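You operate a simulated robot arm through the tools that you are given. There is no shell and no other tool. Be economical: measure what you need, move in short steps, check, and stop when the job is done.

You are at the controls of a simulated robot arm. One attempt, no reset.

JOB
Dust the cradled tube, then mark it white at 1, 3 and 4.
Fine: white cloth, back in its place; three marks, no more; pen back in its well; leave the yellow pen, the blue cloth and the other tubes; the tube stays in the cradle.

Only the result counts: the job must be done as asked and must still hold three seconds after the hand-in. Knocking over, shifting, dropping, spilling or breaking anything else fails it. Flat cloth is picked up by pressing the open fingertips on it (5 to 10 N) and closing them slowly along it; thin cloth reads only 2 to 8 mm in the jaws.

ROBOT AND FRAMES
A 7-joint arm with a two-finger parallel gripper, fixed in place. Base frame: the origin is at the foot of the arm, x ahead of it, y to its left, z up; the work surface is at about z = 0.8. Lengths are in m, angles in degrees, forces in N, time in s.
Its first joint turns from -166.0 to 166.0 degrees. Payload 4.4 kg.
The TCP is the grasp point between the finger pads, 0.023 m short of the fingertips. In the tool frame z runs along the fingers and y along their closing line. The gripper opens to 0.094 m. The fingers are 0.038 m wide and 0.01 m thick; the gripper's body (0.054 by 0.096 m) begins 0.039 m behind the TCP.
Orientation is told as [roll, pitch, yaw] about the base's x, y, z axes, in that order, counted from this pose: with the fingers straight down and closing along the base's y, the tool's x points along the base's -x, its y along +y and its z along -z.

CONTROLS
- The arm moves only by the tool jog_arm. Its arguments are lists of equal length, an entry for each row: "dp": the shift along the tool's x, y, z in units of 30 mm (1.0 is 30 mm), a list of three; "rot": the turn, a rotation vector about the tool's x, y, z in units of 8 degrees (1.0 is 8 degrees), a list of three; "hand": the closure, from 0 (fully open) to 1 (shut). In form: {"dp": [[x, y, z], ...], "rot": [[rx, ry, rz], ...], "hand": [hand, ...]}. A call has 1 to 12 rows; each row shifts and turns the commanded pose from where the row before left it, along the tool's axes as they then stand. A call with a number of a shift or a turn outside -1 to 1 is refused whole. Each row takes 0.2 s and may step no farther than 0.05 m and 8.6 degrees from the row before; otherwise, or with a gripper value out of range, the whole call is refused. Where a pose cannot be reached the arm comes as near as it can. A force on the tool above 40 N (or 10 N above the force at the start of the call, whichever is more), or a blocked arm, ends the call early, and 0.2 s more pass. The fingers move at their own pace (about 0.072 m/s each) and stop on an object; they squeeze with about 29 N. The grip force told is the motor's: it shows also when the fingers shut on nothing. Time passes only in rows, and 0.2 s behind the last, so rows that do not move let the fingers close. It gives the time, the measured TCP pose, the force on the tool (base axes), the opening and the grip force at its end, in the units of the frame above (readings bear some noise), and new pictures: "show" is both (left out), scene, wrist or none.
- Cameras (640 x 400 px; columns grow to the right, rows downward): "scene" is fixed at [0.0517, 0.5019, 1.6088]; the picture's right is [-0.36, -0.93, 0.00], its down [-0.62, 0.24, -0.74] and it looks along [0.69, -0.27, -0.67] (base axes); focal length 324 px, centre (320, 200). "wrist" rides on the gripper at [-0.039, 0, -0.044] in the tool frame; the picture's right is [0.00, -1.00, 0.00], its down [0.97, 0.00, -0.24] and it looks along [0.24, 0.00, 0.97] (tool axes); focal length 218 px, centre (320, 200). There is no depth. A picture from a camera that has moved, and an enlarged one, comes with that camera's place and axes in the base frame and with its lens.
- zoom(camera, box): a new picture of the part [left, top, right, bottom] of that camera's present view, enlarged. The clock stands still meanwhile.
- sign_off(): hands the job in; it is judged then, once.

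Work in short steps. Places have to be worked out from the pictures, the camera data and where the tool is seen: move nearer, look again, correct. Check each grasp and each placing, and mend what went wrong. You have 120 turns and 170 pictures in all, those below and enlarged ones among them. Open the gripper and draw the arm clear of the work before you hand the job in, unless the task says otherwise; then end with one line.

The tools are called after "Request:" by a JSON object that holds its "fn" and its "kwargs". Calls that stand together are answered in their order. jog_arm: Moves the arm, as the interface text tells. Its arguments: {"type":"object","properties":{"dp":{"type":"array","items":{"type":"array","items":{"type":"number"}}},"rot":{"type":"array","items":{"type":"array","items":{"type":"number"}}},"hand":{"type":"array","items":{"type":"number"}},"show":{"type":"string","enum":["both","scene","wrist","none"]}},"required":["dp","rot","hand"]} The other tools are called the same way: zoom (camera, box) takes an enlarged picture of a part of a camera's view; sign_off () hands the job in.

At the start:

```text
time: 0.0
tcp_pos: [0.8212, 0.2821, 1.2376]
tcp_rot: [0.0, 0.0, 0.0]
wrist_force: [0.4, -0.2, 0.4]
finger_gap: 0.0943
grasp_force: 0.2
```

scene: 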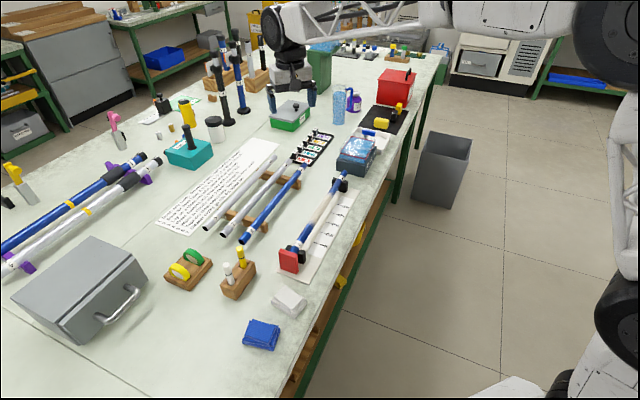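
wrist: 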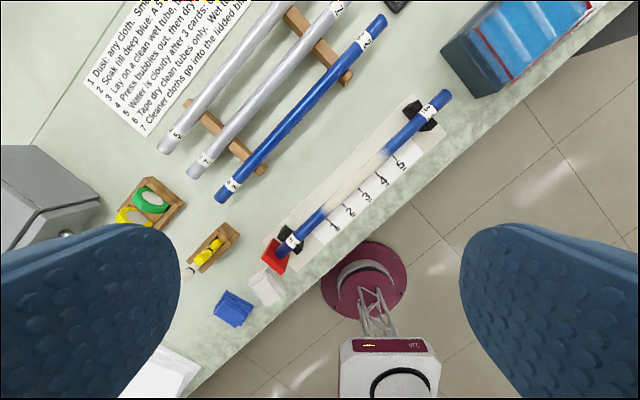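

I see the cradled tube (blue, with a dusty middle), a numbered scale 1-5 beside it, the pen block, and the white and blue cloths. I'll zoom in for details.

Request:
{"fn": "zoom", "kwargs": {"camera": "wrist", "box": [250, 80, 470, 280]}}

Request:
{"fn": "zoom", "kwargs": {"camera": "scene", "box": [150, 160, 370, 360]}}

Request:
{"fn": "zoom", "kwargs": {"camera": "wrist", "box": [70, 0, 270, 150]}}

```text
2.00 times, centred on (360, 180) of wrist
camera zoom: at [0.8607, 0.2822, 1.2822], right [0.0, -1.0, 0.0], down [-0.97, 0.0, 0.24], along [-0.24, 0.0, -0.97], focal length 436 px, centre (240, 240)
```

zoom: 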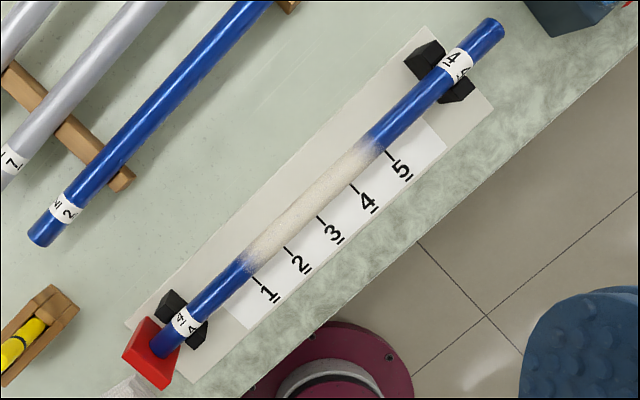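

```text
2.00 times, centred on (260, 260) of scene
camera zoom: at [0.0517, 0.5019, 1.6088], right [-0.36, -0.93, 0.0], down [-0.62, 0.24, -0.74], along [0.69, -0.27, -0.67], focal length 648 px, centre (440, 80)
```

zoom: 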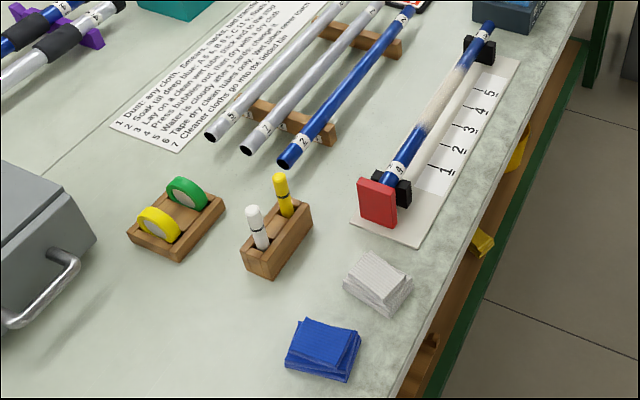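

```text
2.67 times, centred on (170, 75) of wrist
camera zoom: at [0.8607, 0.2822, 1.2822], right [0.0, -1.0, 0.0], down [-0.97, 0.0, 0.24], along [-0.24, 0.0, -0.97], focal length 582 px, centre (720, 533)
```

zoom: 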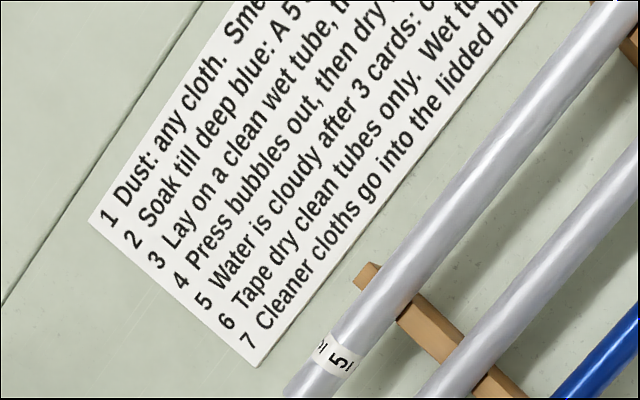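

I place the tube from about (0.61, 0.38) to (0.95, 0.05), the white cloth near (0.52, 0.41) and the pen block near (0.64, 0.53). I'm moving closer to the cloths and pens to look.

Request:
{"fn": "jog_arm", "kwargs": {"dp": [[1, 0.6, 0.6], [1, 0.6, 0.6], [1, 0.6, 0.6], [1, 0.6, 0.6], [1, 0.6, 0.6], [1, 0.6, 0.6], [1, 0.6, 0.6], [1, 0.6, 0.6]], "rot": [[0, 0, 0], [0, 0, 0], [0, 0, 0], [0, 0, 0], [0, 0, 0], [0, 0, 0], [0, 0, 0], [0, 0, 0]], "hand": [0, 0, 0, 0, 0, 0, 0, 0]}}

```text
time: 1.8
tcp_pos: [0.581, 0.4239, 1.0977]
tcp_rot: [0.0, 0.0, 0.0]
wrist_force: [0.1, -0.4, 0.4]
finger_gap: 0.0941
grasp_force: 0.0
camera wrist: at [0.62, 0.4253, 1.1411], right [0.0, -1.0, 0.0], down [-0.97, 0.0, 0.24], along [-0.24, 0.0, -0.97], focal length 218 px, centre (320, 200)
```

scene: 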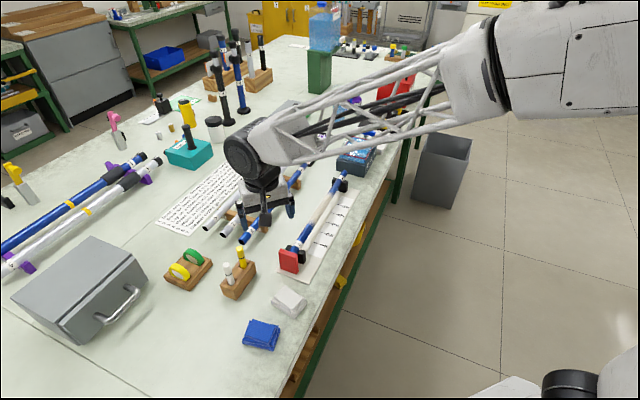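
wrist: 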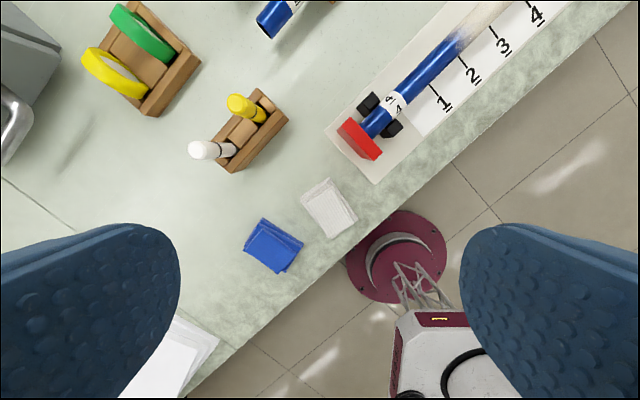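

Request:
{"fn": "zoom", "kwargs": {"camera": "wrist", "box": [180, 80, 300, 180]}}

Request:
{"fn": "zoom", "kwargs": {"camera": "wrist", "box": [230, 160, 370, 280]}}

Request:
{"fn": "zoom", "kwargs": {"camera": "scene", "box": [200, 230, 320, 360]}}

```text
4.00 times, centred on (240, 130) of wrist
camera zoom: at [0.62, 0.4253, 1.1411], right [0.0, -1.0, 0.0], down [-0.97, 0.0, 0.24], along [-0.24, 0.0, -0.97], focal length 873 px, centre (640, 480)
```

zoom: 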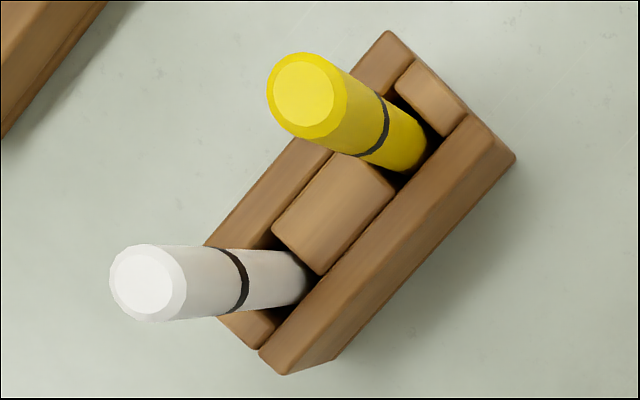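

```text
3.33 times, centred on (300, 220) of wrist
camera zoom: at [0.62, 0.4253, 1.1411], right [0.0, -1.0, 0.0], down [-0.97, 0.0, 0.24], along [-0.24, 0.0, -0.97], focal length 728 px, centre (387, 133)
```

zoom: 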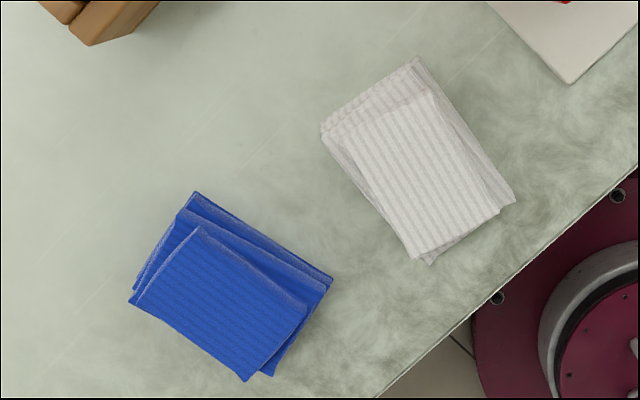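

```text
3.08 times, centred on (260, 295) of scene
camera zoom: at [0.0517, 0.5019, 1.6088], right [-0.36, -0.93, 0.0], down [-0.62, 0.24, -0.74], along [0.69, -0.27, -0.67], focal length 997 px, centre (505, -92)
```

zoom: 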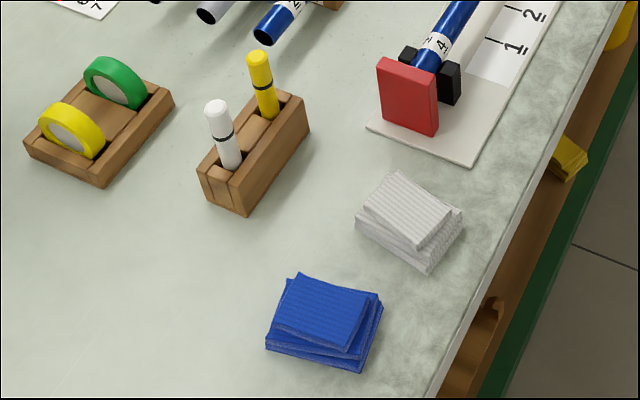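

The cloth is a folded pad of about 54 × 80 mm centred near (0.526, 0.411), and its short axis points along (0.6, -0.8). I'll move above it with yaw 37 and look again.

Request:
{"fn": "jog_arm", "kwargs": {"dp": [[0.92, -0.2, 0.5], [0.92, -0.23, 0.5], [0, 0, 0.6], [0, 0, 0.6], [0, 0, 0.6], [0, 0, 0.6], [0, 0, 0.6]], "rot": [[0, 0, 0], [0, 0, 0], [0, 0, -0.93], [0, 0, -0.93], [0, 0, -0.93], [0, 0, -0.93], [0, 0, -0.93]], "hand": [0, 0, 0, 0, 0, 0, 0]}}

```text
time: 3.4
tcp_pos: [0.5248, 0.4136, 0.9759]
tcp_rot: [0.0, -0.1, 37.2]
wrist_force: [0.4, 0.0, 0.0]
finger_gap: 0.0941
grasp_force: 0.0
camera wrist: at [0.5558, 0.4374, 1.0194], right [0.61, -0.8, 0.0], down [-0.77, -0.59, 0.24], along [-0.19, -0.15, -0.97], focal length 218 px, centre (320, 200)
```

scene: 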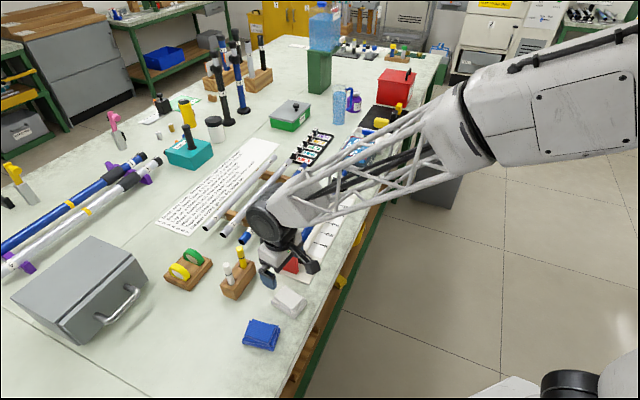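
wrist: 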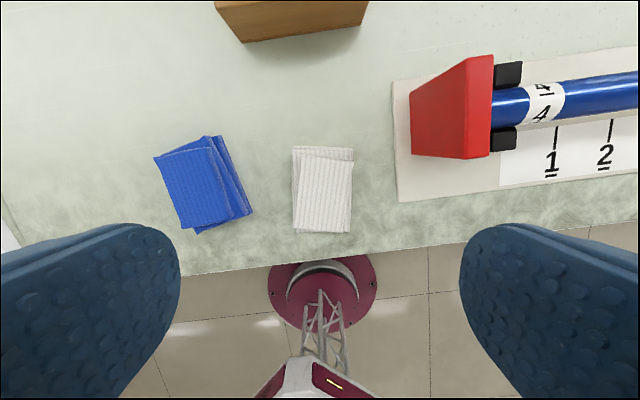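

Alignment is good: the cloth centre is within about 3 mm of the TCP. I'll narrow the fingers to about 34 mm and descend to just above the cloth.

Request:
{"fn": "jog_arm", "kwargs": {"dp": [[0.1, -0.08, 0.8], [0, 0, 0.8], [0, 0, 0.8], [0, 0, 0.7], [0, 0, 0.6]], "rot": [[0, 0, 0], [0, 0, 0], [0, 0, 0], [0, 0, 0], [0, 0, 0]], "hand": [0.62, 0.62, 0.62, 0.62, 0.62]}}

```text
time: 4.6
tcp_pos: [0.5243, 0.4082, 0.8611]
tcp_rot: [-0.1, 0.1, 37.2]
wrist_force: [0.7, -0.1, 0.1]
finger_gap: 0.0359
grasp_force: 0.1
camera wrist: at [0.5556, 0.4317, 0.9054], right [0.6, -0.8, 0.0], down [-0.77, -0.59, 0.24], along [-0.19, -0.15, -0.97], focal length 218 px, centre (320, 200)
```

scene: 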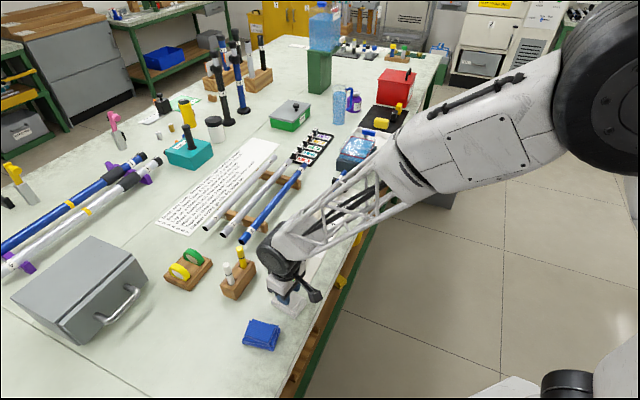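
wrist: 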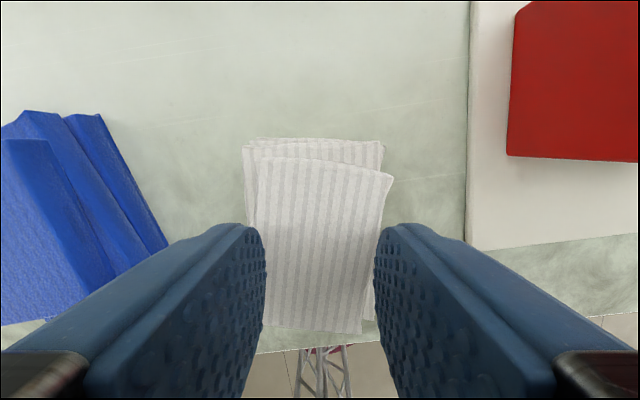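

It's centred. I'll press down slowly, watching the force.

Request:
{"fn": "jog_arm", "kwargs": {"dp": [[0, 0, 0.15], [0, 0, 0.15], [0, 0, 0.1]], "rot": [[0, 0, 0], [0, 0, 0], [0, 0, 0]], "hand": [0.62, 0.62, 0.62], "show": "none"}}

```text
time: 5.2
tcp_pos: [0.5268, 0.4087, 0.8565]
tcp_rot: [0.1, -0.3, 37.2]
wrist_force: [-3.6, -3.3, 12.6]
finger_gap: 0.0358
grasp_force: 0.0
stopped in row 3: the force on the tool passed its limit (the readings are from after the stop); the commanded pose is now the measured one
```

Contact is already at a fingertip z of about 0.834 with 12.6 N. I'll ease up a little and re-read.

Request:
{"fn": "jog_arm", "kwargs": {"dp": [[0, 0, 0]], "rot": [[0, 0, 0]], "hand": [0.62], "show": "wrist"}}

```text
time: 5.6
tcp_pos: [0.526, 0.4083, 0.8561]
tcp_rot: [0.0, -0.1, 37.2]
wrist_force: [-3.1, -2.7, 15.9]
finger_gap: 0.0359
grasp_force: 0.0
camera wrist: at [0.557, 0.4329, 0.9011], right [0.6, -0.8, 0.0], down [-0.77, -0.59, 0.24], along [-0.19, -0.14, -0.97], focal length 218 px, centre (320, 200)
```

wrist: 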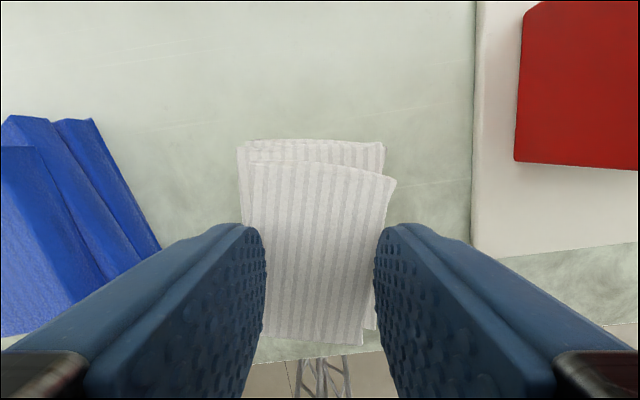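

Still 16 N; I'll lift about 1 mm to reach 5–10 N.

Request:
{"fn": "jog_arm", "kwargs": {"dp": [[0, 0, -0.035], [0, 0, 0]], "rot": [[0, 0, 0], [0, 0, 0]], "hand": [0.62, 0.62], "show": "none"}}

```text
time: 6.2
tcp_pos: [0.5268, 0.4081, 0.858]
tcp_rot: [0.1, -0.2, 37.3]
wrist_force: [-0.2, 2.2, 2.9]
finger_gap: 0.0359
grasp_force: 0.2
```

Request:
{"fn": "jog_arm", "kwargs": {"dp": [[0, 0, 0.013], [0, 0, 0]], "rot": [[0, 0, 0], [0, 0, 0]], "hand": [0.62, 0.62], "show": "none"}}

```text
time: 6.8
tcp_pos: [0.5259, 0.408, 0.8572]
tcp_rot: [-0.1, -0.2, 37.1]
wrist_force: [4.2, -0.7, 9.4]
finger_gap: 0.0357
grasp_force: 0.3
```

About 9 N now, in range. I'm closing slowly along the cloth.

Request:
{"fn": "jog_arm", "kwargs": {"dp": [[0, 0, 0], [0, 0, 0], [0, 0, 0], [0, 0, 0], [0, 0, 0], [0, 0, 0], [0, 0, 0], [0, 0, 0], [0, 0, 0], [0, 0, 0]], "rot": [[0, 0, 0], [0, 0, 0], [0, 0, 0], [0, 0, 0], [0, 0, 0], [0, 0, 0], [0, 0, 0], [0, 0, 0], [0, 0, 0], [0, 0, 0]], "hand": [0.66, 0.7, 0.74, 0.78, 0.82, 0.86, 0.9, 0.94, 0.97, 1.0], "show": "wrist"}}

```text
time: 9.0
tcp_pos: [0.5264, 0.4085, 0.856]
tcp_rot: [-0.1, -0.2, 37.2]
wrist_force: [-0.4, -0.2, 20.3]
finger_gap: 0.0002
grasp_force: 29.0
camera wrist: at [0.5567, 0.4324, 0.9011], right [0.6, -0.8, 0.0], down [-0.77, -0.59, 0.24], along [-0.19, -0.14, -0.97], focal length 218 px, centre (320, 200)
```

wrist: 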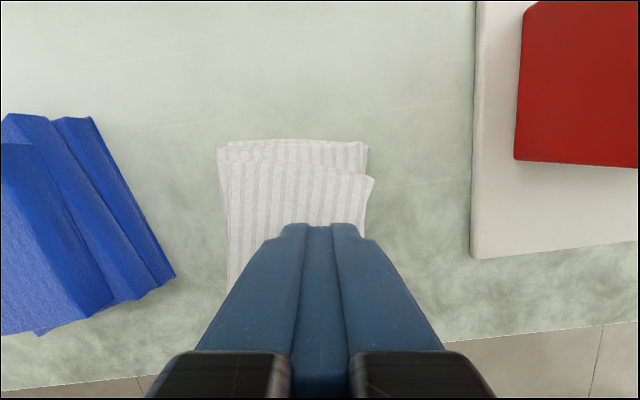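

Gap is 0.2 mm, so nothing is held, and the cloth slid about 8 mm toward +tool y. The pad looks thick (around 30 mm), so I'll lift, open and recheck.

Request:
{"fn": "jog_arm", "kwargs": {"dp": [[0, 0, -0.5], [0, 0, -0.5], [0, 0.25, -0.3], [0, 0, 0]], "rot": [[0, 0, 0], [0, 0, 0], [0, 0, 0], [0, 0, 0]], "hand": [1, 0.5, 0, 0]}}

Request:
{"fn": "zoom", "kwargs": {"camera": "wrist", "box": [200, 100, 440, 320]}}

Request:
{"fn": "zoom", "kwargs": {"camera": "scene", "box": [230, 250, 330, 330]}}

```text
time: 10.0
tcp_pos: [0.5221, 0.4143, 0.8964]
tcp_rot: [0.0, -0.1, 37.1]
wrist_force: [0.2, 0.5, -0.4]
finger_gap: 0.094
grasp_force: 0.0
camera wrist: at [0.5526, 0.4389, 0.9412], right [0.6, -0.8, 0.0], down [-0.77, -0.59, 0.24], along [-0.19, -0.14, -0.97], focal length 218 px, centre (320, 200)
```

scene: 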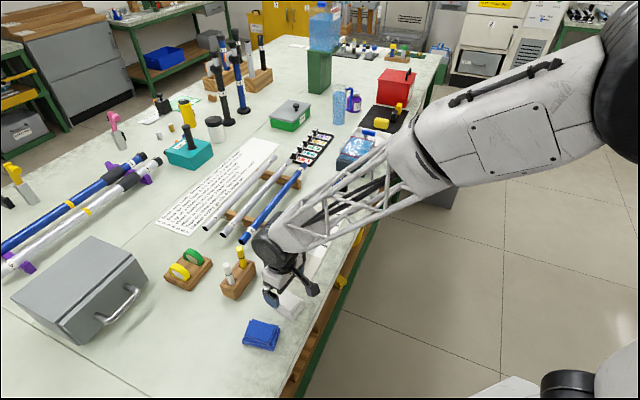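
wrist: 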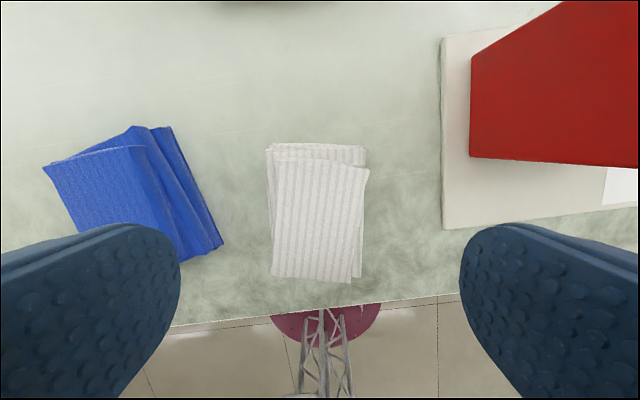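

```text
1.82 times, centred on (320, 210) of wrist
camera zoom: at [0.5526, 0.4389, 0.9412], right [0.6, -0.8, 0.0], down [-0.77, -0.59, 0.24], along [-0.19, -0.14, -0.97], focal length 397 px, centre (320, 182)
```

zoom: 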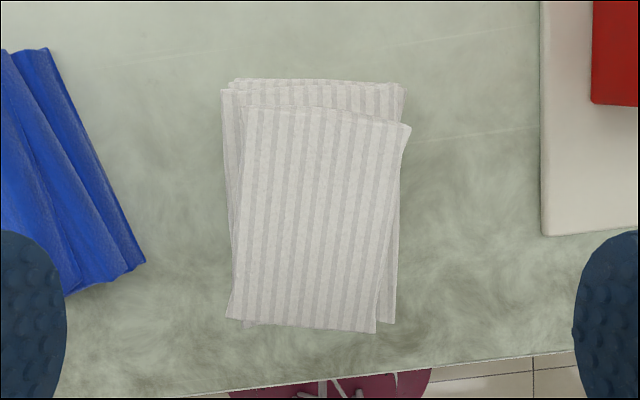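

```text
5.00 times, centred on (280, 290) of scene
camera zoom: at [0.0517, 0.5019, 1.6088], right [-0.36, -0.93, 0.0], down [-0.62, 0.24, -0.74], along [0.69, -0.27, -0.67], focal length 1620 px, centre (520, -250)
```

zoom: 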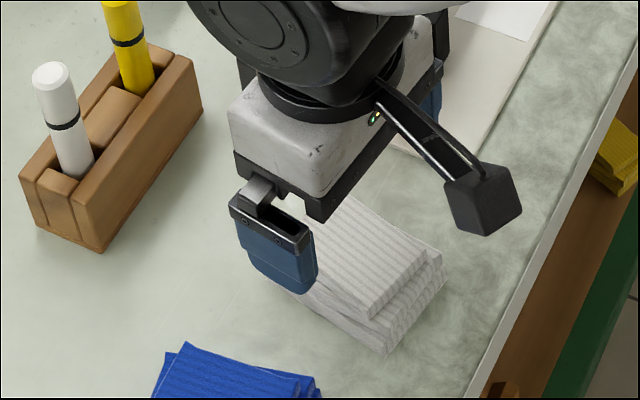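

The pad's edges are at about -27 and +23 mm, and the blue cloth's corner lies about 58 mm to the left. I'll use a ~76 mm opening to straddle the pad and clear the blue cloth.

Request:
{"fn": "jog_arm", "kwargs": {"dp": [[0, 0.07, 0], [0, 0, 0.5], [0, 0, 0.5], [0, 0, 0.4], [0, 0, 0.3], [0, 0, 0.2], [0, 0, 0.1]], "rot": [[0, 0, 0], [0, 0, 0], [0, 0, 0], [0, 0, 0], [0, 0, 0], [0, 0, 0], [0, 0, 0]], "hand": [0.19, 0.19, 0.19, 0.19, 0.19, 0.19, 0.19], "show": "wrist"}}

```text
time: 11.6
tcp_pos: [0.5199, 0.4177, 0.8359]
tcp_rot: [0.0, -0.1, 37.1]
wrist_force: [0.2, -0.3, 0.7]
finger_gap: 0.0762
grasp_force: 0.1
camera wrist: at [0.5516, 0.4415, 0.8801], right [0.6, -0.8, 0.0], down [-0.77, -0.59, 0.24], along [-0.19, -0.14, -0.97], focal length 218 px, centre (320, 200)
```

wrist: 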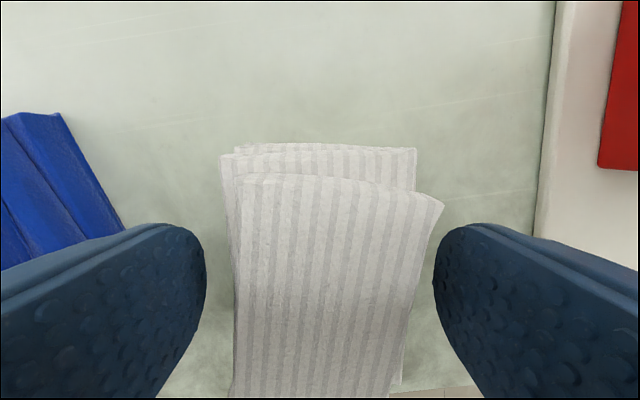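

It's straddled without contact. I'll close slowly.

Request:
{"fn": "jog_arm", "kwargs": {"dp": [[0, 0, 0.1], [0, 0, 0], [0, 0, 0], [0, 0, 0], [0, 0, 0], [0, 0, 0], [0, 0, 0], [0, 0, 0], [0, 0, 0], [0, 0, 0]], "rot": [[0, 0, 0], [0, 0, 0], [0, 0, 0], [0, 0, 0], [0, 0, 0], [0, 0, 0], [0, 0, 0], [0, 0, 0], [0, 0, 0], [0, 0, 0]], "hand": [0.19, 0.25, 0.3, 0.35, 0.4, 0.45, 0.5, 0.55, 0.6, 0.65], "show": "wrist"}}

```text
time: 13.8
tcp_pos: [0.5201, 0.4174, 0.8334]
tcp_rot: [0.0, -0.2, 37.2]
wrist_force: [-0.9, -0.7, 0.1]
finger_gap: 0.057
grasp_force: 28.8
camera wrist: at [0.5513, 0.4412, 0.8774], right [0.6, -0.8, 0.0], down [-0.77, -0.59, 0.24], along [-0.19, -0.14, -0.97], focal length 218 px, centre (320, 200)
```

wrist: 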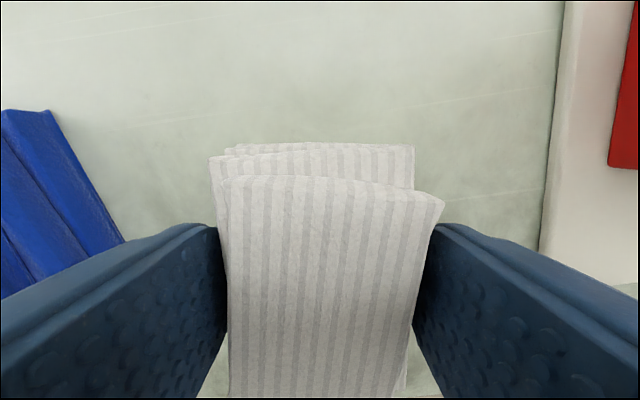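

Gripped at 57 mm and 29 N, so it holds as a block, with the pad sticking out about 10 mm below the fingertips. I'll lift and verify.

Request:
{"fn": "jog_arm", "kwargs": {"dp": [[0, 0, -0.3], [0, 0, -0.7], [0, 0, -0.9], [0, 0, -0.9], [0, 0, -0.9], [0, 0, -0.9], [0, 0, -0.9]], "rot": [[0, 0, 0], [0, 0, 0], [0, 0, 0], [0, 0, 0], [0, 0, 0], [0, 0, 0], [0, 0, 0]], "hand": [0.65, 0.65, 0.65, 0.65, 0.65, 0.65, 0.65]}}

Request:
{"fn": "zoom", "kwargs": {"camera": "scene", "box": [220, 180, 380, 330]}}

```text
time: 15.4
tcp_pos: [0.5175, 0.4157, 0.9983]
tcp_rot: [0.0, -0.1, 37.1]
wrist_force: [-0.3, 0.0, 0.1]
finger_gap: 0.0571
grasp_force: 29.3
camera wrist: at [0.5484, 0.4398, 1.0426], right [0.6, -0.8, 0.0], down [-0.77, -0.59, 0.24], along [-0.19, -0.14, -0.97], focal length 218 px, centre (320, 200)
```

scene: 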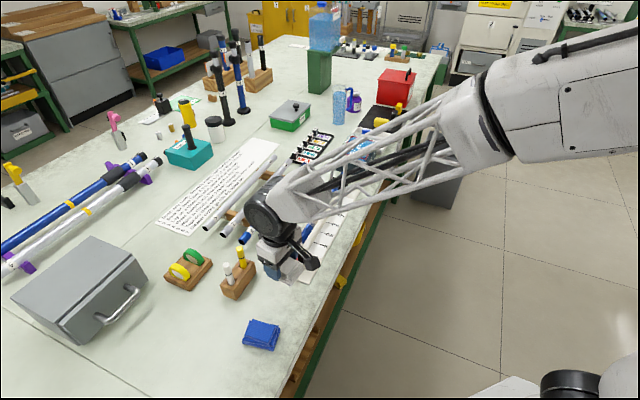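
wrist: 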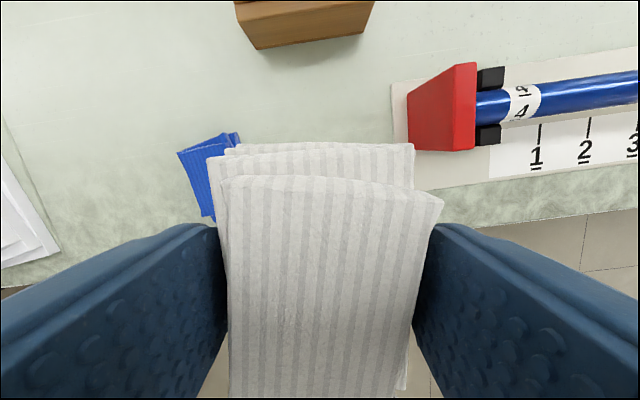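

```text
2.67 times, centred on (300, 255) of scene
camera zoom: at [0.0517, 0.5019, 1.6088], right [-0.36, -0.93, 0.0], down [-0.62, 0.24, -0.74], along [0.69, -0.27, -0.67], focal length 864 px, centre (373, 53)
```

zoom: 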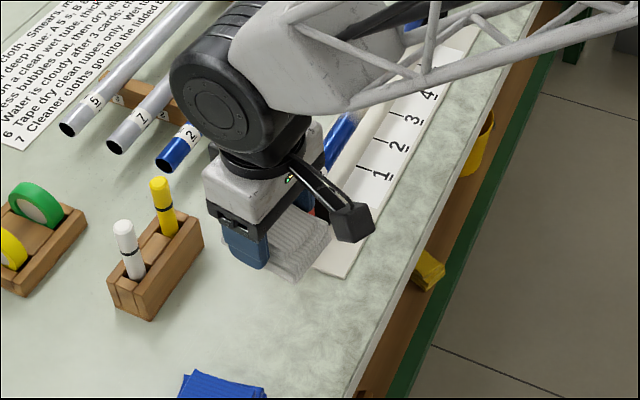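

The cloth lifted cleanly. I'm carrying it to above the tube at about (0.726, 0.281) and aligning the yaw to 45.6.

Request:
{"fn": "jog_arm", "kwargs": {"dp": [[-0.31, -0.87, 0], [-0.31, -0.87, 0], [-0.31, -0.87, 0], [-0.31, -0.87, 0], [-0.31, -0.87, 0], [-0.31, -0.87, 0], [-0.31, -0.87, 0], [-0.31, -0.87, 0], [-0.31, -0.87, 0], [0, 0, 0.4], [0, 0, 0.4]], "rot": [[0, 0, 0], [0, 0, 0], [0, 0, 0], [0, 0, 0], [0, 0, 0], [0, 0, 0], [0, 0, 0], [0, 0, 0], [0, 0, 0], [0, 0, -0.53], [0, 0, -0.53]], "hand": [0.65, 0.65, 0.65, 0.65, 0.65, 0.65, 0.65, 0.65, 0.65, 0.65, 0.65]}}

```text
time: 17.8
tcp_pos: [0.7284, 0.2816, 0.9738]
tcp_rot: [0.0, -0.2, 45.7]
wrist_force: [0.4, -0.3, 1.0]
finger_gap: 0.0566
grasp_force: 29.0
camera wrist: at [0.756, 0.3088, 1.0177], right [0.72, -0.7, 0.0], down [-0.68, -0.7, 0.24], along [-0.17, -0.17, -0.97], focal length 218 px, centre (320, 200)
```

scene: 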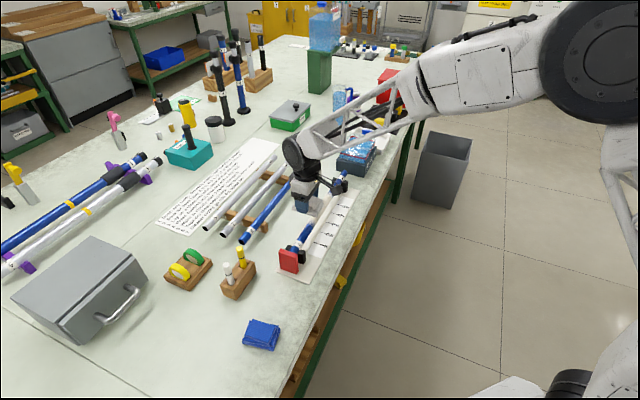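
wrist: 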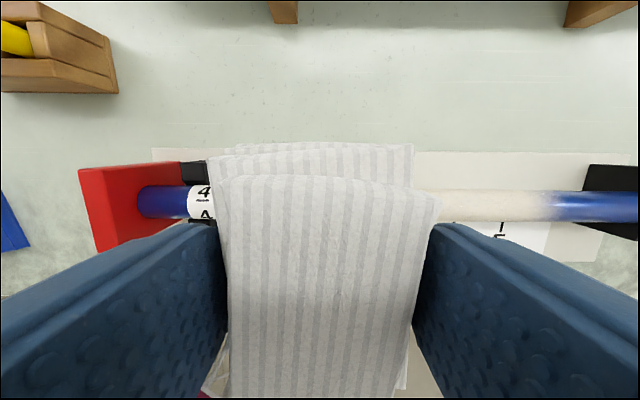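

The tube is directly under the pad and parallel to the closing line. I'll descend to just above expected contact (TCP z ≈ 0.898).

Request:
{"fn": "jog_arm", "kwargs": {"dp": [[0, 0, 0.8], [0, 0, 0.8], [0, 0, 0.5], [0, 0, 0.2], [0, 0, 0.1]], "rot": [[0, 0, 0], [0, 0, 0], [0, 0, 0], [0, 0, 0], [0, 0, 0]], "hand": [0.65, 0.65, 0.65, 0.65, 0.65], "show": "none"}}

```text
time: 19.0
tcp_pos: [0.7279, 0.2797, 0.9018]
tcp_rot: [0.0, -0.1, 45.6]
wrist_force: [1.2, -0.1, -0.8]
finger_gap: 0.0569
grasp_force: 28.5
```

Request:
{"fn": "jog_arm", "kwargs": {"dp": [[0, 0, 0.05], [0, 0, 0.05], [0, 0, 0.05], [0, 0, 0]], "rot": [[0, 0, 0], [0, 0, 0], [0, 0, 0], [0, 0, 0]], "hand": [0.65, 0.65, 0.65, 0.65], "show": "scene"}}

```text
time: 20.0
tcp_pos: [0.7284, 0.2796, 0.8991]
tcp_rot: [-0.1, -0.3, 45.6]
wrist_force: [-1.9, 2.3, 29.2]
finger_gap: 0.0568
grasp_force: 29.1
```

scene: 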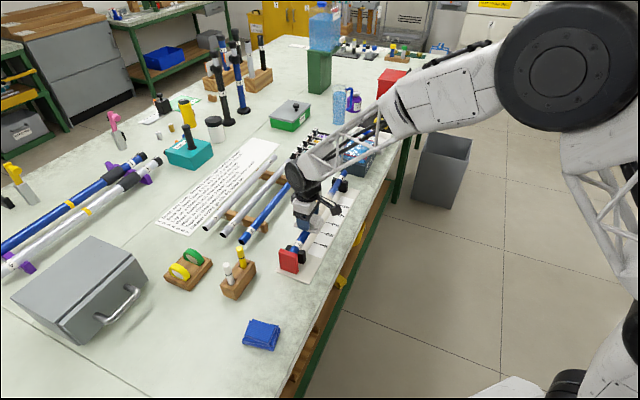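

29 N is too much; I'll ease up about 2 mm.

Request:
{"fn": "jog_arm", "kwargs": {"dp": [[0, 0, -0.07], [0, 0, 0]], "rot": [[0, 0, 0], [0, 0, 0]], "hand": [0.65, 0.65], "show": "none"}}

```text
time: 20.6
tcp_pos: [0.7288, 0.2791, 0.9001]
tcp_rot: [0.0, -0.2, 45.7]
wrist_force: [3.6, -0.5, 20.0]
finger_gap: 0.0565
grasp_force: 28.9
```

Request:
{"fn": "jog_arm", "kwargs": {"dp": [[0, 0, -0.05], [0, 0, 0]], "rot": [[0, 0, 0], [0, 0, 0]], "hand": [0.65, 0.65], "show": "none"}}

```text
time: 21.2
tcp_pos: [0.7302, 0.2804, 0.9001]
tcp_rot: [0.0, -0.1, 45.6]
wrist_force: [-1.9, 2.7, 3.6]
finger_gap: 0.0569
grasp_force: 29.0
```

3.6 N now; I'll press a touch more and start the stroke along -tool y.

Request:
{"fn": "jog_arm", "kwargs": {"dp": [[0, 0, 0.012], [0, -0.3, 0], [0, -0.3, 0], [0, -0.3, 0], [0, -0.3, 0], [0, -0.3, 0], [0, -0.3, 0]], "rot": [[0, 0, 0], [0, 0, 0], [0, 0, 0], [0, 0, 0], [0, 0, 0], [0, 0, 0], [0, 0, 0]], "hand": [0.65, 0.65, 0.65, 0.65, 0.65, 0.65, 0.65]}}

Request:
{"fn": "zoom", "kwargs": {"camera": "scene", "box": [260, 140, 380, 280]}}

```text
time: 22.8
tcp_pos: [0.7653, 0.2412, 0.9005]
tcp_rot: [0.0, -0.1, 45.7]
wrist_force: [-0.3, -0.4, -0.8]
finger_gap: 0.0565
grasp_force: 28.9
camera wrist: at [0.7947, 0.2694, 0.9451], right [0.71, -0.7, 0.0], down [-0.68, -0.69, 0.24], along [-0.17, -0.17, -0.97], focal length 218 px, centre (320, 200)
```

scene: 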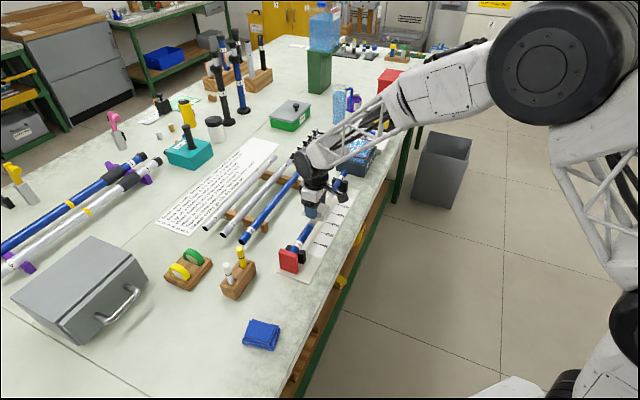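
wrist: 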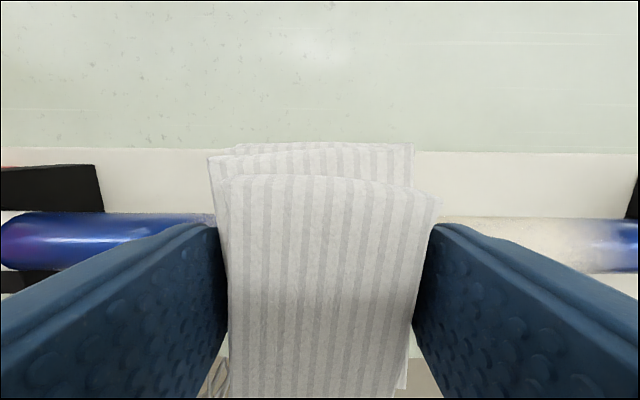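

```text
2.86 times, centred on (320, 210) of scene
camera zoom: at [0.0517, 0.5019, 1.6088], right [-0.36, -0.93, 0.0], down [-0.62, 0.24, -0.74], along [0.69, -0.27, -0.67], focal length 926 px, centre (320, 171)
```

zoom: 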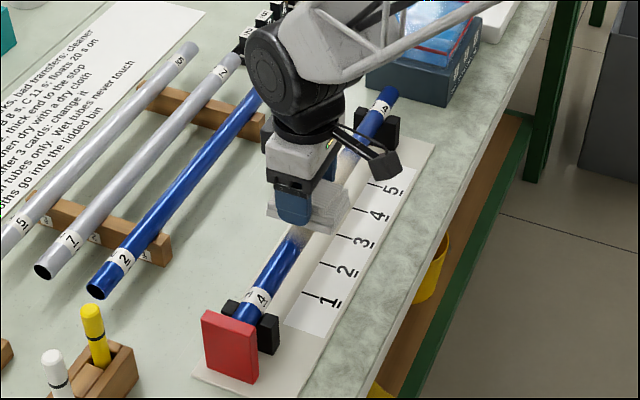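

Contact was lost partway (the tube tapers or slopes a bit). I'll lower in tiny steps to regain force.

Request:
{"fn": "jog_arm", "kwargs": {"dp": [[0, 0, 0.04], [0, 0, 0.02], [0, 0, 0]], "rot": [[0, 0, 0], [0, 0, 0], [0, 0, 0]], "hand": [0.65, 0.65, 0.65], "show": "none"}}

```text
time: 23.6
tcp_pos: [0.7677, 0.2414, 0.8982]
tcp_rot: [0.0, -0.2, 45.6]
wrist_force: [1.5, -0.3, 4.3]
finger_gap: 0.0566
grasp_force: 29.3
```

Contact at z 0.898 here against 0.900 earlier, so the slope is about 2 mm per 55 mm. I'll stroke back toward the stop with slope compensation, a bit firmer.

Request:
{"fn": "jog_arm", "kwargs": {"dp": [[0, 0, 0.02], [0, 0.3, -0.01], [0, 0.3, -0.01], [0, 0.3, -0.01], [0, 0.3, -0.01], [0, 0.3, -0.01], [0, 0.3, -0.01]], "rot": [[0, 0, 0], [0, 0, 0], [0, 0, 0], [0, 0, 0], [0, 0, 0], [0, 0, 0], [0, 0, 0]], "hand": [0.65, 0.65, 0.65, 0.65, 0.65, 0.65, 0.65], "show": "none"}}

```text
time: 25.2
tcp_pos: [0.7277, 0.2788, 0.8986]
tcp_rot: [0.0, -0.2, 45.8]
wrist_force: [0.5, 0.8, -1.1]
finger_gap: 0.0568
grasp_force: 29.0
```

There's no force at this height now, where it was 29 N before, so the pad may have slid up in the jaws. I'll look.

Request:
{"fn": "jog_arm", "kwargs": {"dp": [[0, 0, 0]], "rot": [[0, 0, 0]], "hand": [0.65]}}

Request:
{"fn": "zoom", "kwargs": {"camera": "scene", "box": [260, 160, 360, 260]}}

```text
time: 25.6
tcp_pos: [0.7277, 0.2807, 0.9011]
tcp_rot: [0.0, -0.1, 45.5]
wrist_force: [0.5, 0.0, -0.1]
finger_gap: 0.0571
grasp_force: 28.9
camera wrist: at [0.7555, 0.3075, 0.9451], right [0.72, -0.7, 0.0], down [-0.68, -0.69, 0.24], along [-0.17, -0.17, -0.97], focal length 218 px, centre (320, 200)
```

scene: 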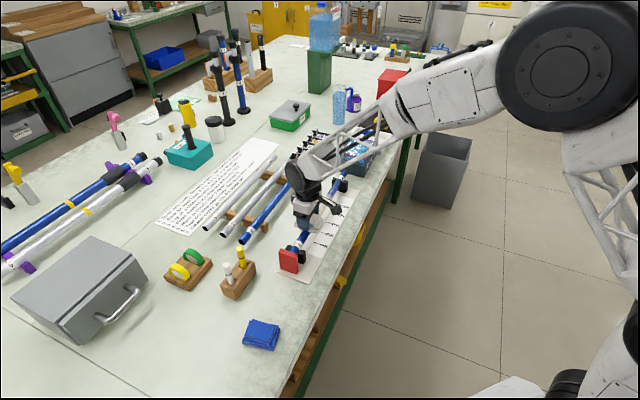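
wrist: 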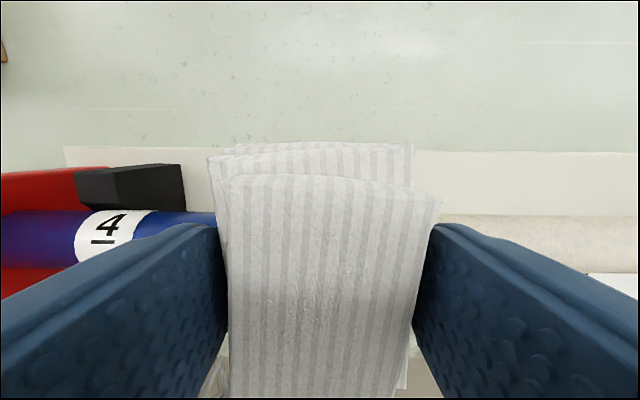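

```text
4.00 times, centred on (310, 210) of scene
camera zoom: at [0.0517, 0.5019, 1.6088], right [-0.36, -0.93, 0.0], down [-0.62, 0.24, -0.74], along [0.69, -0.27, -0.67], focal length 1296 px, centre (360, 160)
```

zoom: 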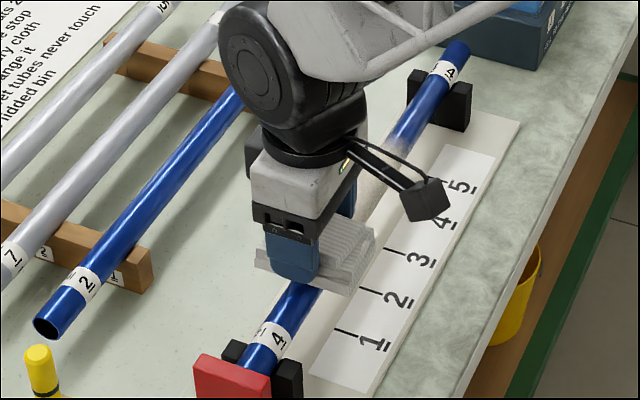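

It's still held. Readings carry about 1 mm of noise and the pad probably compressed or slipped by 1 mm. I'll press until there's solid contact.

Request:
{"fn": "jog_arm", "kwargs": {"dp": [[0, 0, 0.05], [0, 0, 0]], "rot": [[0, 0, 0], [0, 0, 0]], "hand": [0.65, 0.65], "show": "none"}}

```text
time: 26.2
tcp_pos: [0.7293, 0.2803, 0.9002]
tcp_rot: [0.1, -0.2, 45.6]
wrist_force: [-0.3, -1.0, 7.7]
finger_gap: 0.0567
grasp_force: 29.1
```

7.7 N: good, and the tube is essentially level. Sweeping at constant height now.

Request:
{"fn": "jog_arm", "kwargs": {"dp": [[0, -0.35, 0.005], [0, -0.35, 0], [0, -0.35, 0], [0, -0.35, 0], [0, -0.35, 0], [0, -0.35, 0]], "rot": [[0, 0, 0], [0, 0, 0], [0, 0, 0], [0, 0, 0], [0, 0, 0], [0, 0, 0]], "hand": [0.65, 0.65, 0.65, 0.65, 0.65, 0.65], "show": "wrist"}}

```text
time: 27.6
tcp_pos: [0.7732, 0.2357, 0.8987]
tcp_rot: [0.0, -0.1, 45.6]
wrist_force: [-2.7, 2.9, 6.0]
finger_gap: 0.0566
grasp_force: 29.2
camera wrist: at [0.8002, 0.2635, 0.9437], right [0.71, -0.7, 0.0], down [-0.68, -0.69, 0.24], along [-0.17, -0.17, -0.97], focal length 218 px, centre (320, 200)
```

wrist: 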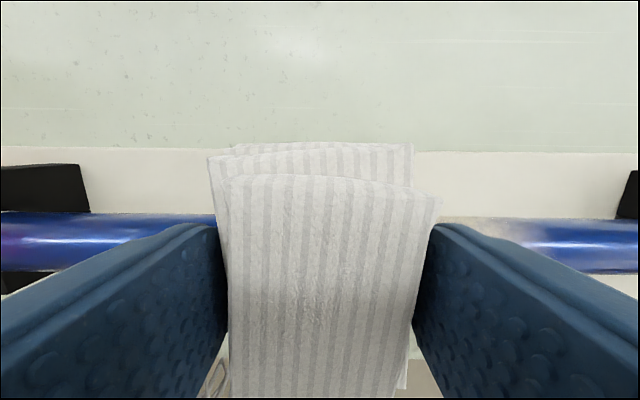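

It's working: the trailing tube is now shiny blue and the force is 6 N. Continuing to the far end of the dust.

Request:
{"fn": "jog_arm", "kwargs": {"dp": [[0, -0.35, 0.008], [0, -0.35, 0], [0, -0.35, 0.005], [0, -0.35, 0], [0, -0.35, 0.005], [0, -0.35, 0]], "rot": [[0, 0, 0], [0, 0, 0], [0, 0, 0], [0, 0, 0], [0, 0, 0], [0, 0, 0]], "hand": [0.65, 0.65, 0.65, 0.65, 0.65, 0.65], "show": "both"}}

Request:
{"fn": "zoom", "kwargs": {"camera": "scene", "box": [270, 140, 370, 280]}}

```text
time: 29.0
tcp_pos: [0.8199, 0.1923, 0.8987]
tcp_rot: [-0.1, -0.1, 45.7]
wrist_force: [-6.9, 6.6, 21.7]
finger_gap: 0.0569
grasp_force: 28.8
camera wrist: at [0.8463, 0.2196, 0.943], right [0.72, -0.7, 0.0], down [-0.68, -0.69, 0.24], along [-0.16, -0.17, -0.97], focal length 218 px, centre (320, 200)
```

scene: 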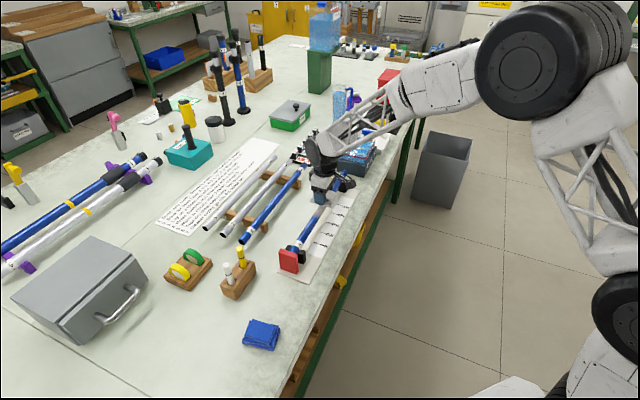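
wrist: 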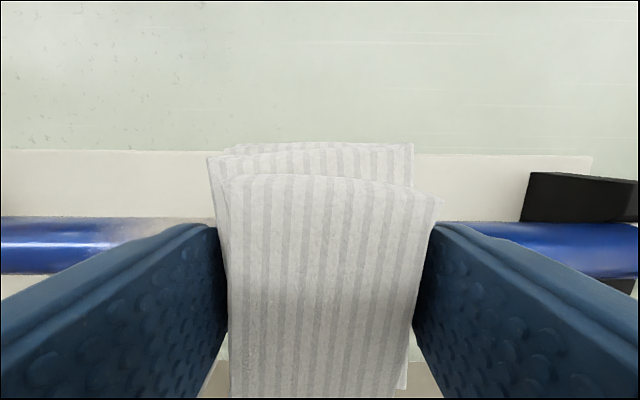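

```text
2.86 times, centred on (320, 210) of scene
camera zoom: at [0.0517, 0.5019, 1.6088], right [-0.36, -0.93, 0.0], down [-0.62, 0.24, -0.74], along [0.69, -0.27, -0.67], focal length 926 px, centre (320, 171)
```

zoom: 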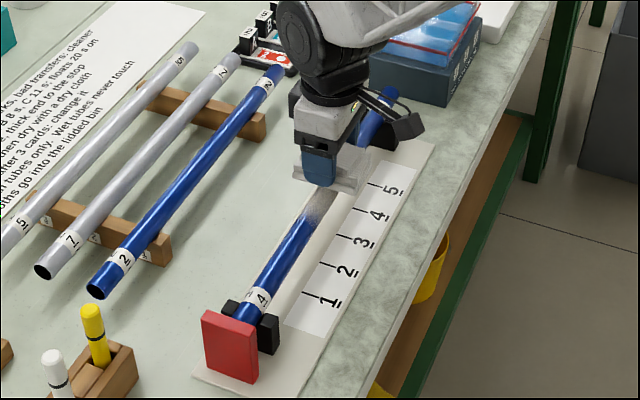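

Force rose to 22 N here. I'll ease up about 1 mm and stroke back over the area around 4, which still looks dusty.

Request:
{"fn": "jog_arm", "kwargs": {"dp": [[0, -0.3, -0.03], [0, -0.3, -0.01], [0, 0, 0], [0, 0.3, 0], [0, 0.3, 0], [0, 0.3, 0.0], [0, 0.3, 0]], "rot": [[0, 0, 0], [0, 0, 0], [0, 0, 0], [0, 0, 0], [0, 0, 0], [0, 0, 0], [0, 0, 0]], "hand": [0.65, 0.65, 0.65, 0.65, 0.65, 0.65, 0.65], "show": "wrist"}}

```text
time: 30.6
tcp_pos: [0.8073, 0.2058, 0.8995]
tcp_rot: [0.0, 0.0, 45.8]
wrist_force: [-0.1, 0.1, -0.1]
finger_gap: 0.0569
grasp_force: 28.9
camera wrist: at [0.8331, 0.2334, 0.9438], right [0.72, -0.7, 0.0], down [-0.68, -0.69, 0.24], along [-0.17, -0.17, -0.97], focal length 218 px, centre (320, 200)
```

wrist: 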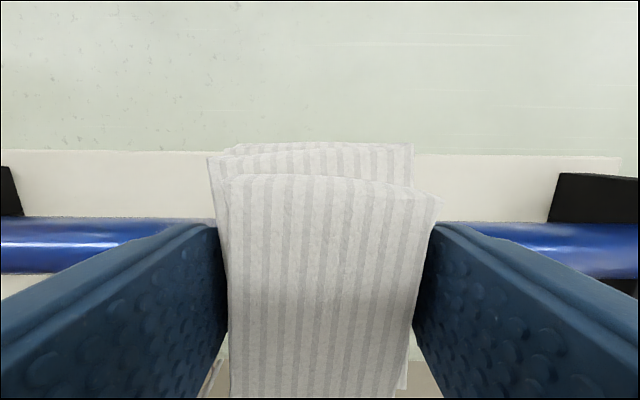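

Looks mostly clean. I'll regain contact and do one more pass in both directions.

Request:
{"fn": "jog_arm", "kwargs": {"dp": [[0, 0, 0.04], [0, 0, 0.0]], "rot": [[0, 0, 0], [0, 0, 0]], "hand": [0.65, 0.65], "show": "none"}}

```text
time: 31.2
tcp_pos: [0.8067, 0.2047, 0.8995]
tcp_rot: [-0.1, -0.3, 45.8]
wrist_force: [-1.3, -1.3, 9.3]
finger_gap: 0.0568
grasp_force: 28.5
```

Request:
{"fn": "jog_arm", "kwargs": {"dp": [[0, -0.3, 0], [0, -0.3, -0.003], [0, -0.3, 0], [0, -0.3, -0.003], [0, 0.3, 0.003], [0, 0.3, 0], [0, 0.3, 0.003], [0, 0.3, 0.0], [0, 0.3, 0.0], [0, 0.3, 0]], "rot": [[0, 0, 0], [0, 0, 0], [0, 0, 0], [0, 0, 0], [0, 0, 0], [0, 0, 0], [0, 0, 0], [0, 0, 0], [0, 0, 0], [0, 0, 0]], "hand": [0.65, 0.65, 0.65, 0.65, 0.65, 0.65, 0.65, 0.65, 0.65, 0.65], "show": "none"}}

Request:
{"fn": "jog_arm", "kwargs": {"dp": [[0, 0.3, 0], [0, 0.3, 0], [0, 0.3, 0], [0, 0.3, 0], [0, 0.3, 0]], "rot": [[0, 0, 0], [0, 0, 0], [0, 0, 0], [0, 0, 0], [0, 0, 0]], "hand": [0.65, 0.65, 0.65, 0.65, 0.65], "show": "both"}}

```text
time: 33.4
tcp_pos: [0.7927, 0.2174, 0.8985]
tcp_rot: [-0.1, -0.2, 45.7]
wrist_force: [9.4, -8.2, 32.9]
finger_gap: 0.0571
grasp_force: 29.2
```

```text
time: 34.6
tcp_pos: [0.7607, 0.2483, 0.8984]
tcp_rot: [0.0, -0.2, 45.7]
wrist_force: [5.9, -4.6, 21.4]
finger_gap: 0.0569
grasp_force: 29.3
camera wrist: at [0.7885, 0.2766, 0.943], right [0.72, -0.7, 0.0], down [-0.68, -0.69, 0.24], along [-0.17, -0.17, -0.97], focal length 218 px, centre (320, 200)
```

scene: 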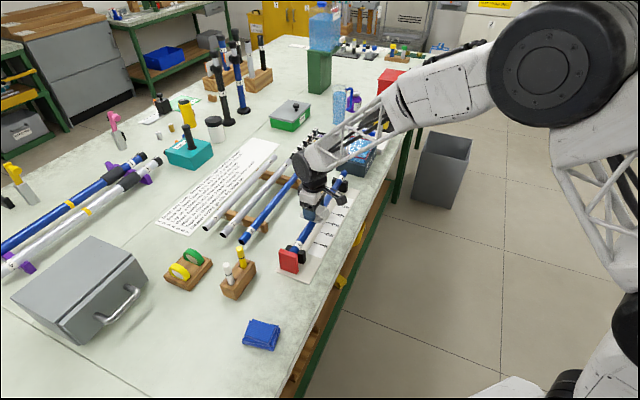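
wrist: 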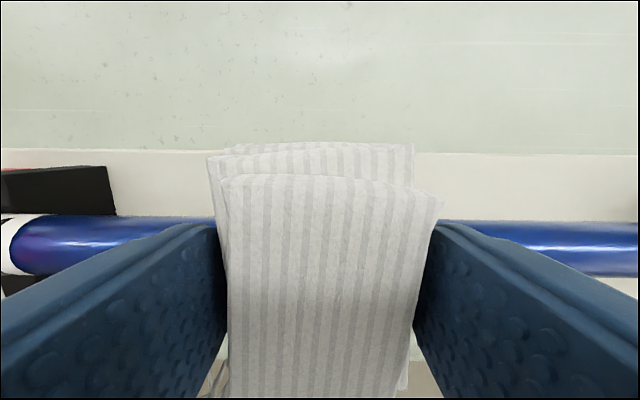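

Both sides look clean. I'll ease off, finish the stroke toward the stop, then lift and inspect.

Request:
{"fn": "jog_arm", "kwargs": {"dp": [[0, 0.3, -0.03], [0, 0.3, 0], [0, 0.3, 0], [0, 0, -0.3], [0, 0, -0.9], [0, 0, -0.9], [0, 0, -0.9], [0.9, 0, -0.6], [0.9, 0, -0.6]], "rot": [[0, 0, 0], [0, 0, 0], [0, 0, 0], [0, 0, 0], [0, 0, 0], [0, 0, 0], [0, 0, 0], [0, 0, 0], [0, 0, 0]], "hand": [0.65, 0.65, 0.65, 0.65, 0.65, 0.65, 0.65, 0.65, 0.65], "show": "both"}}

Request:
{"fn": "zoom", "kwargs": {"camera": "scene", "box": [270, 150, 370, 290]}}

```text
time: 36.6
tcp_pos: [0.7021, 0.2287, 1.0245]
tcp_rot: [0.0, -0.1, 45.7]
wrist_force: [0.4, -0.4, -0.3]
finger_gap: 0.0573
grasp_force: 28.8
camera wrist: at [0.7297, 0.2566, 1.0686], right [0.72, -0.7, 0.0], down [-0.68, -0.69, 0.24], along [-0.17, -0.17, -0.97], focal length 218 px, centre (320, 200)
```

scene: 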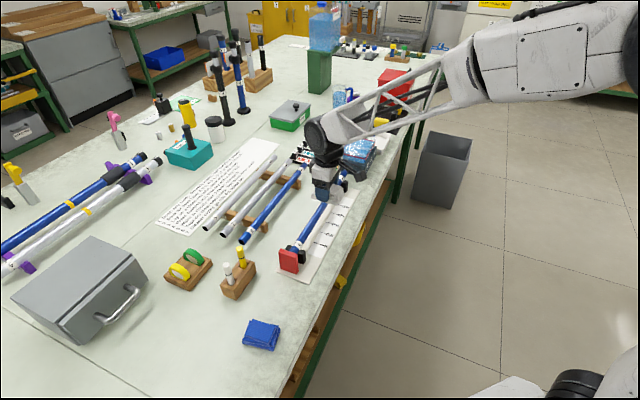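
wrist: 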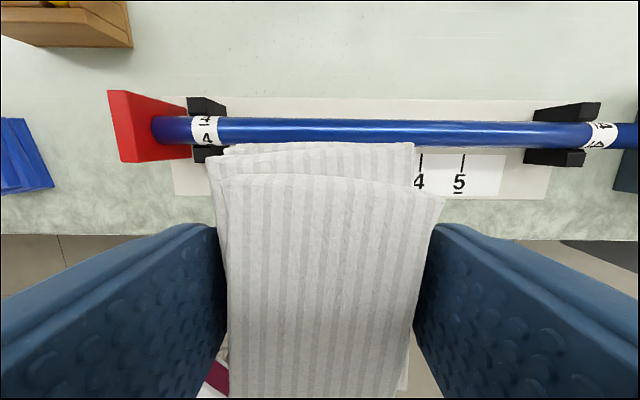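

```text
2.86 times, centred on (320, 220) of scene
camera zoom: at [0.0517, 0.5019, 1.6088], right [-0.36, -0.93, 0.0], down [-0.62, 0.24, -0.74], along [0.69, -0.27, -0.67], focal length 926 px, centre (320, 143)
```

zoom: 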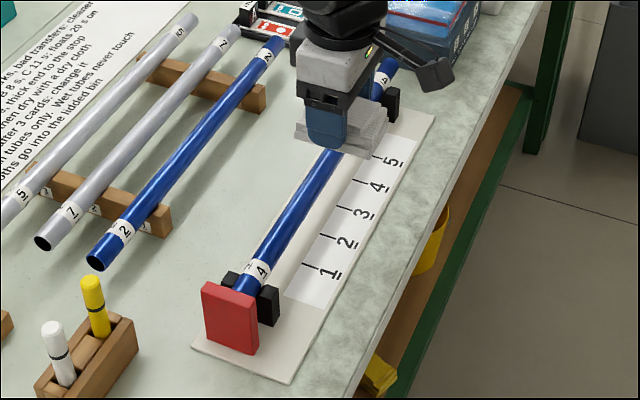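

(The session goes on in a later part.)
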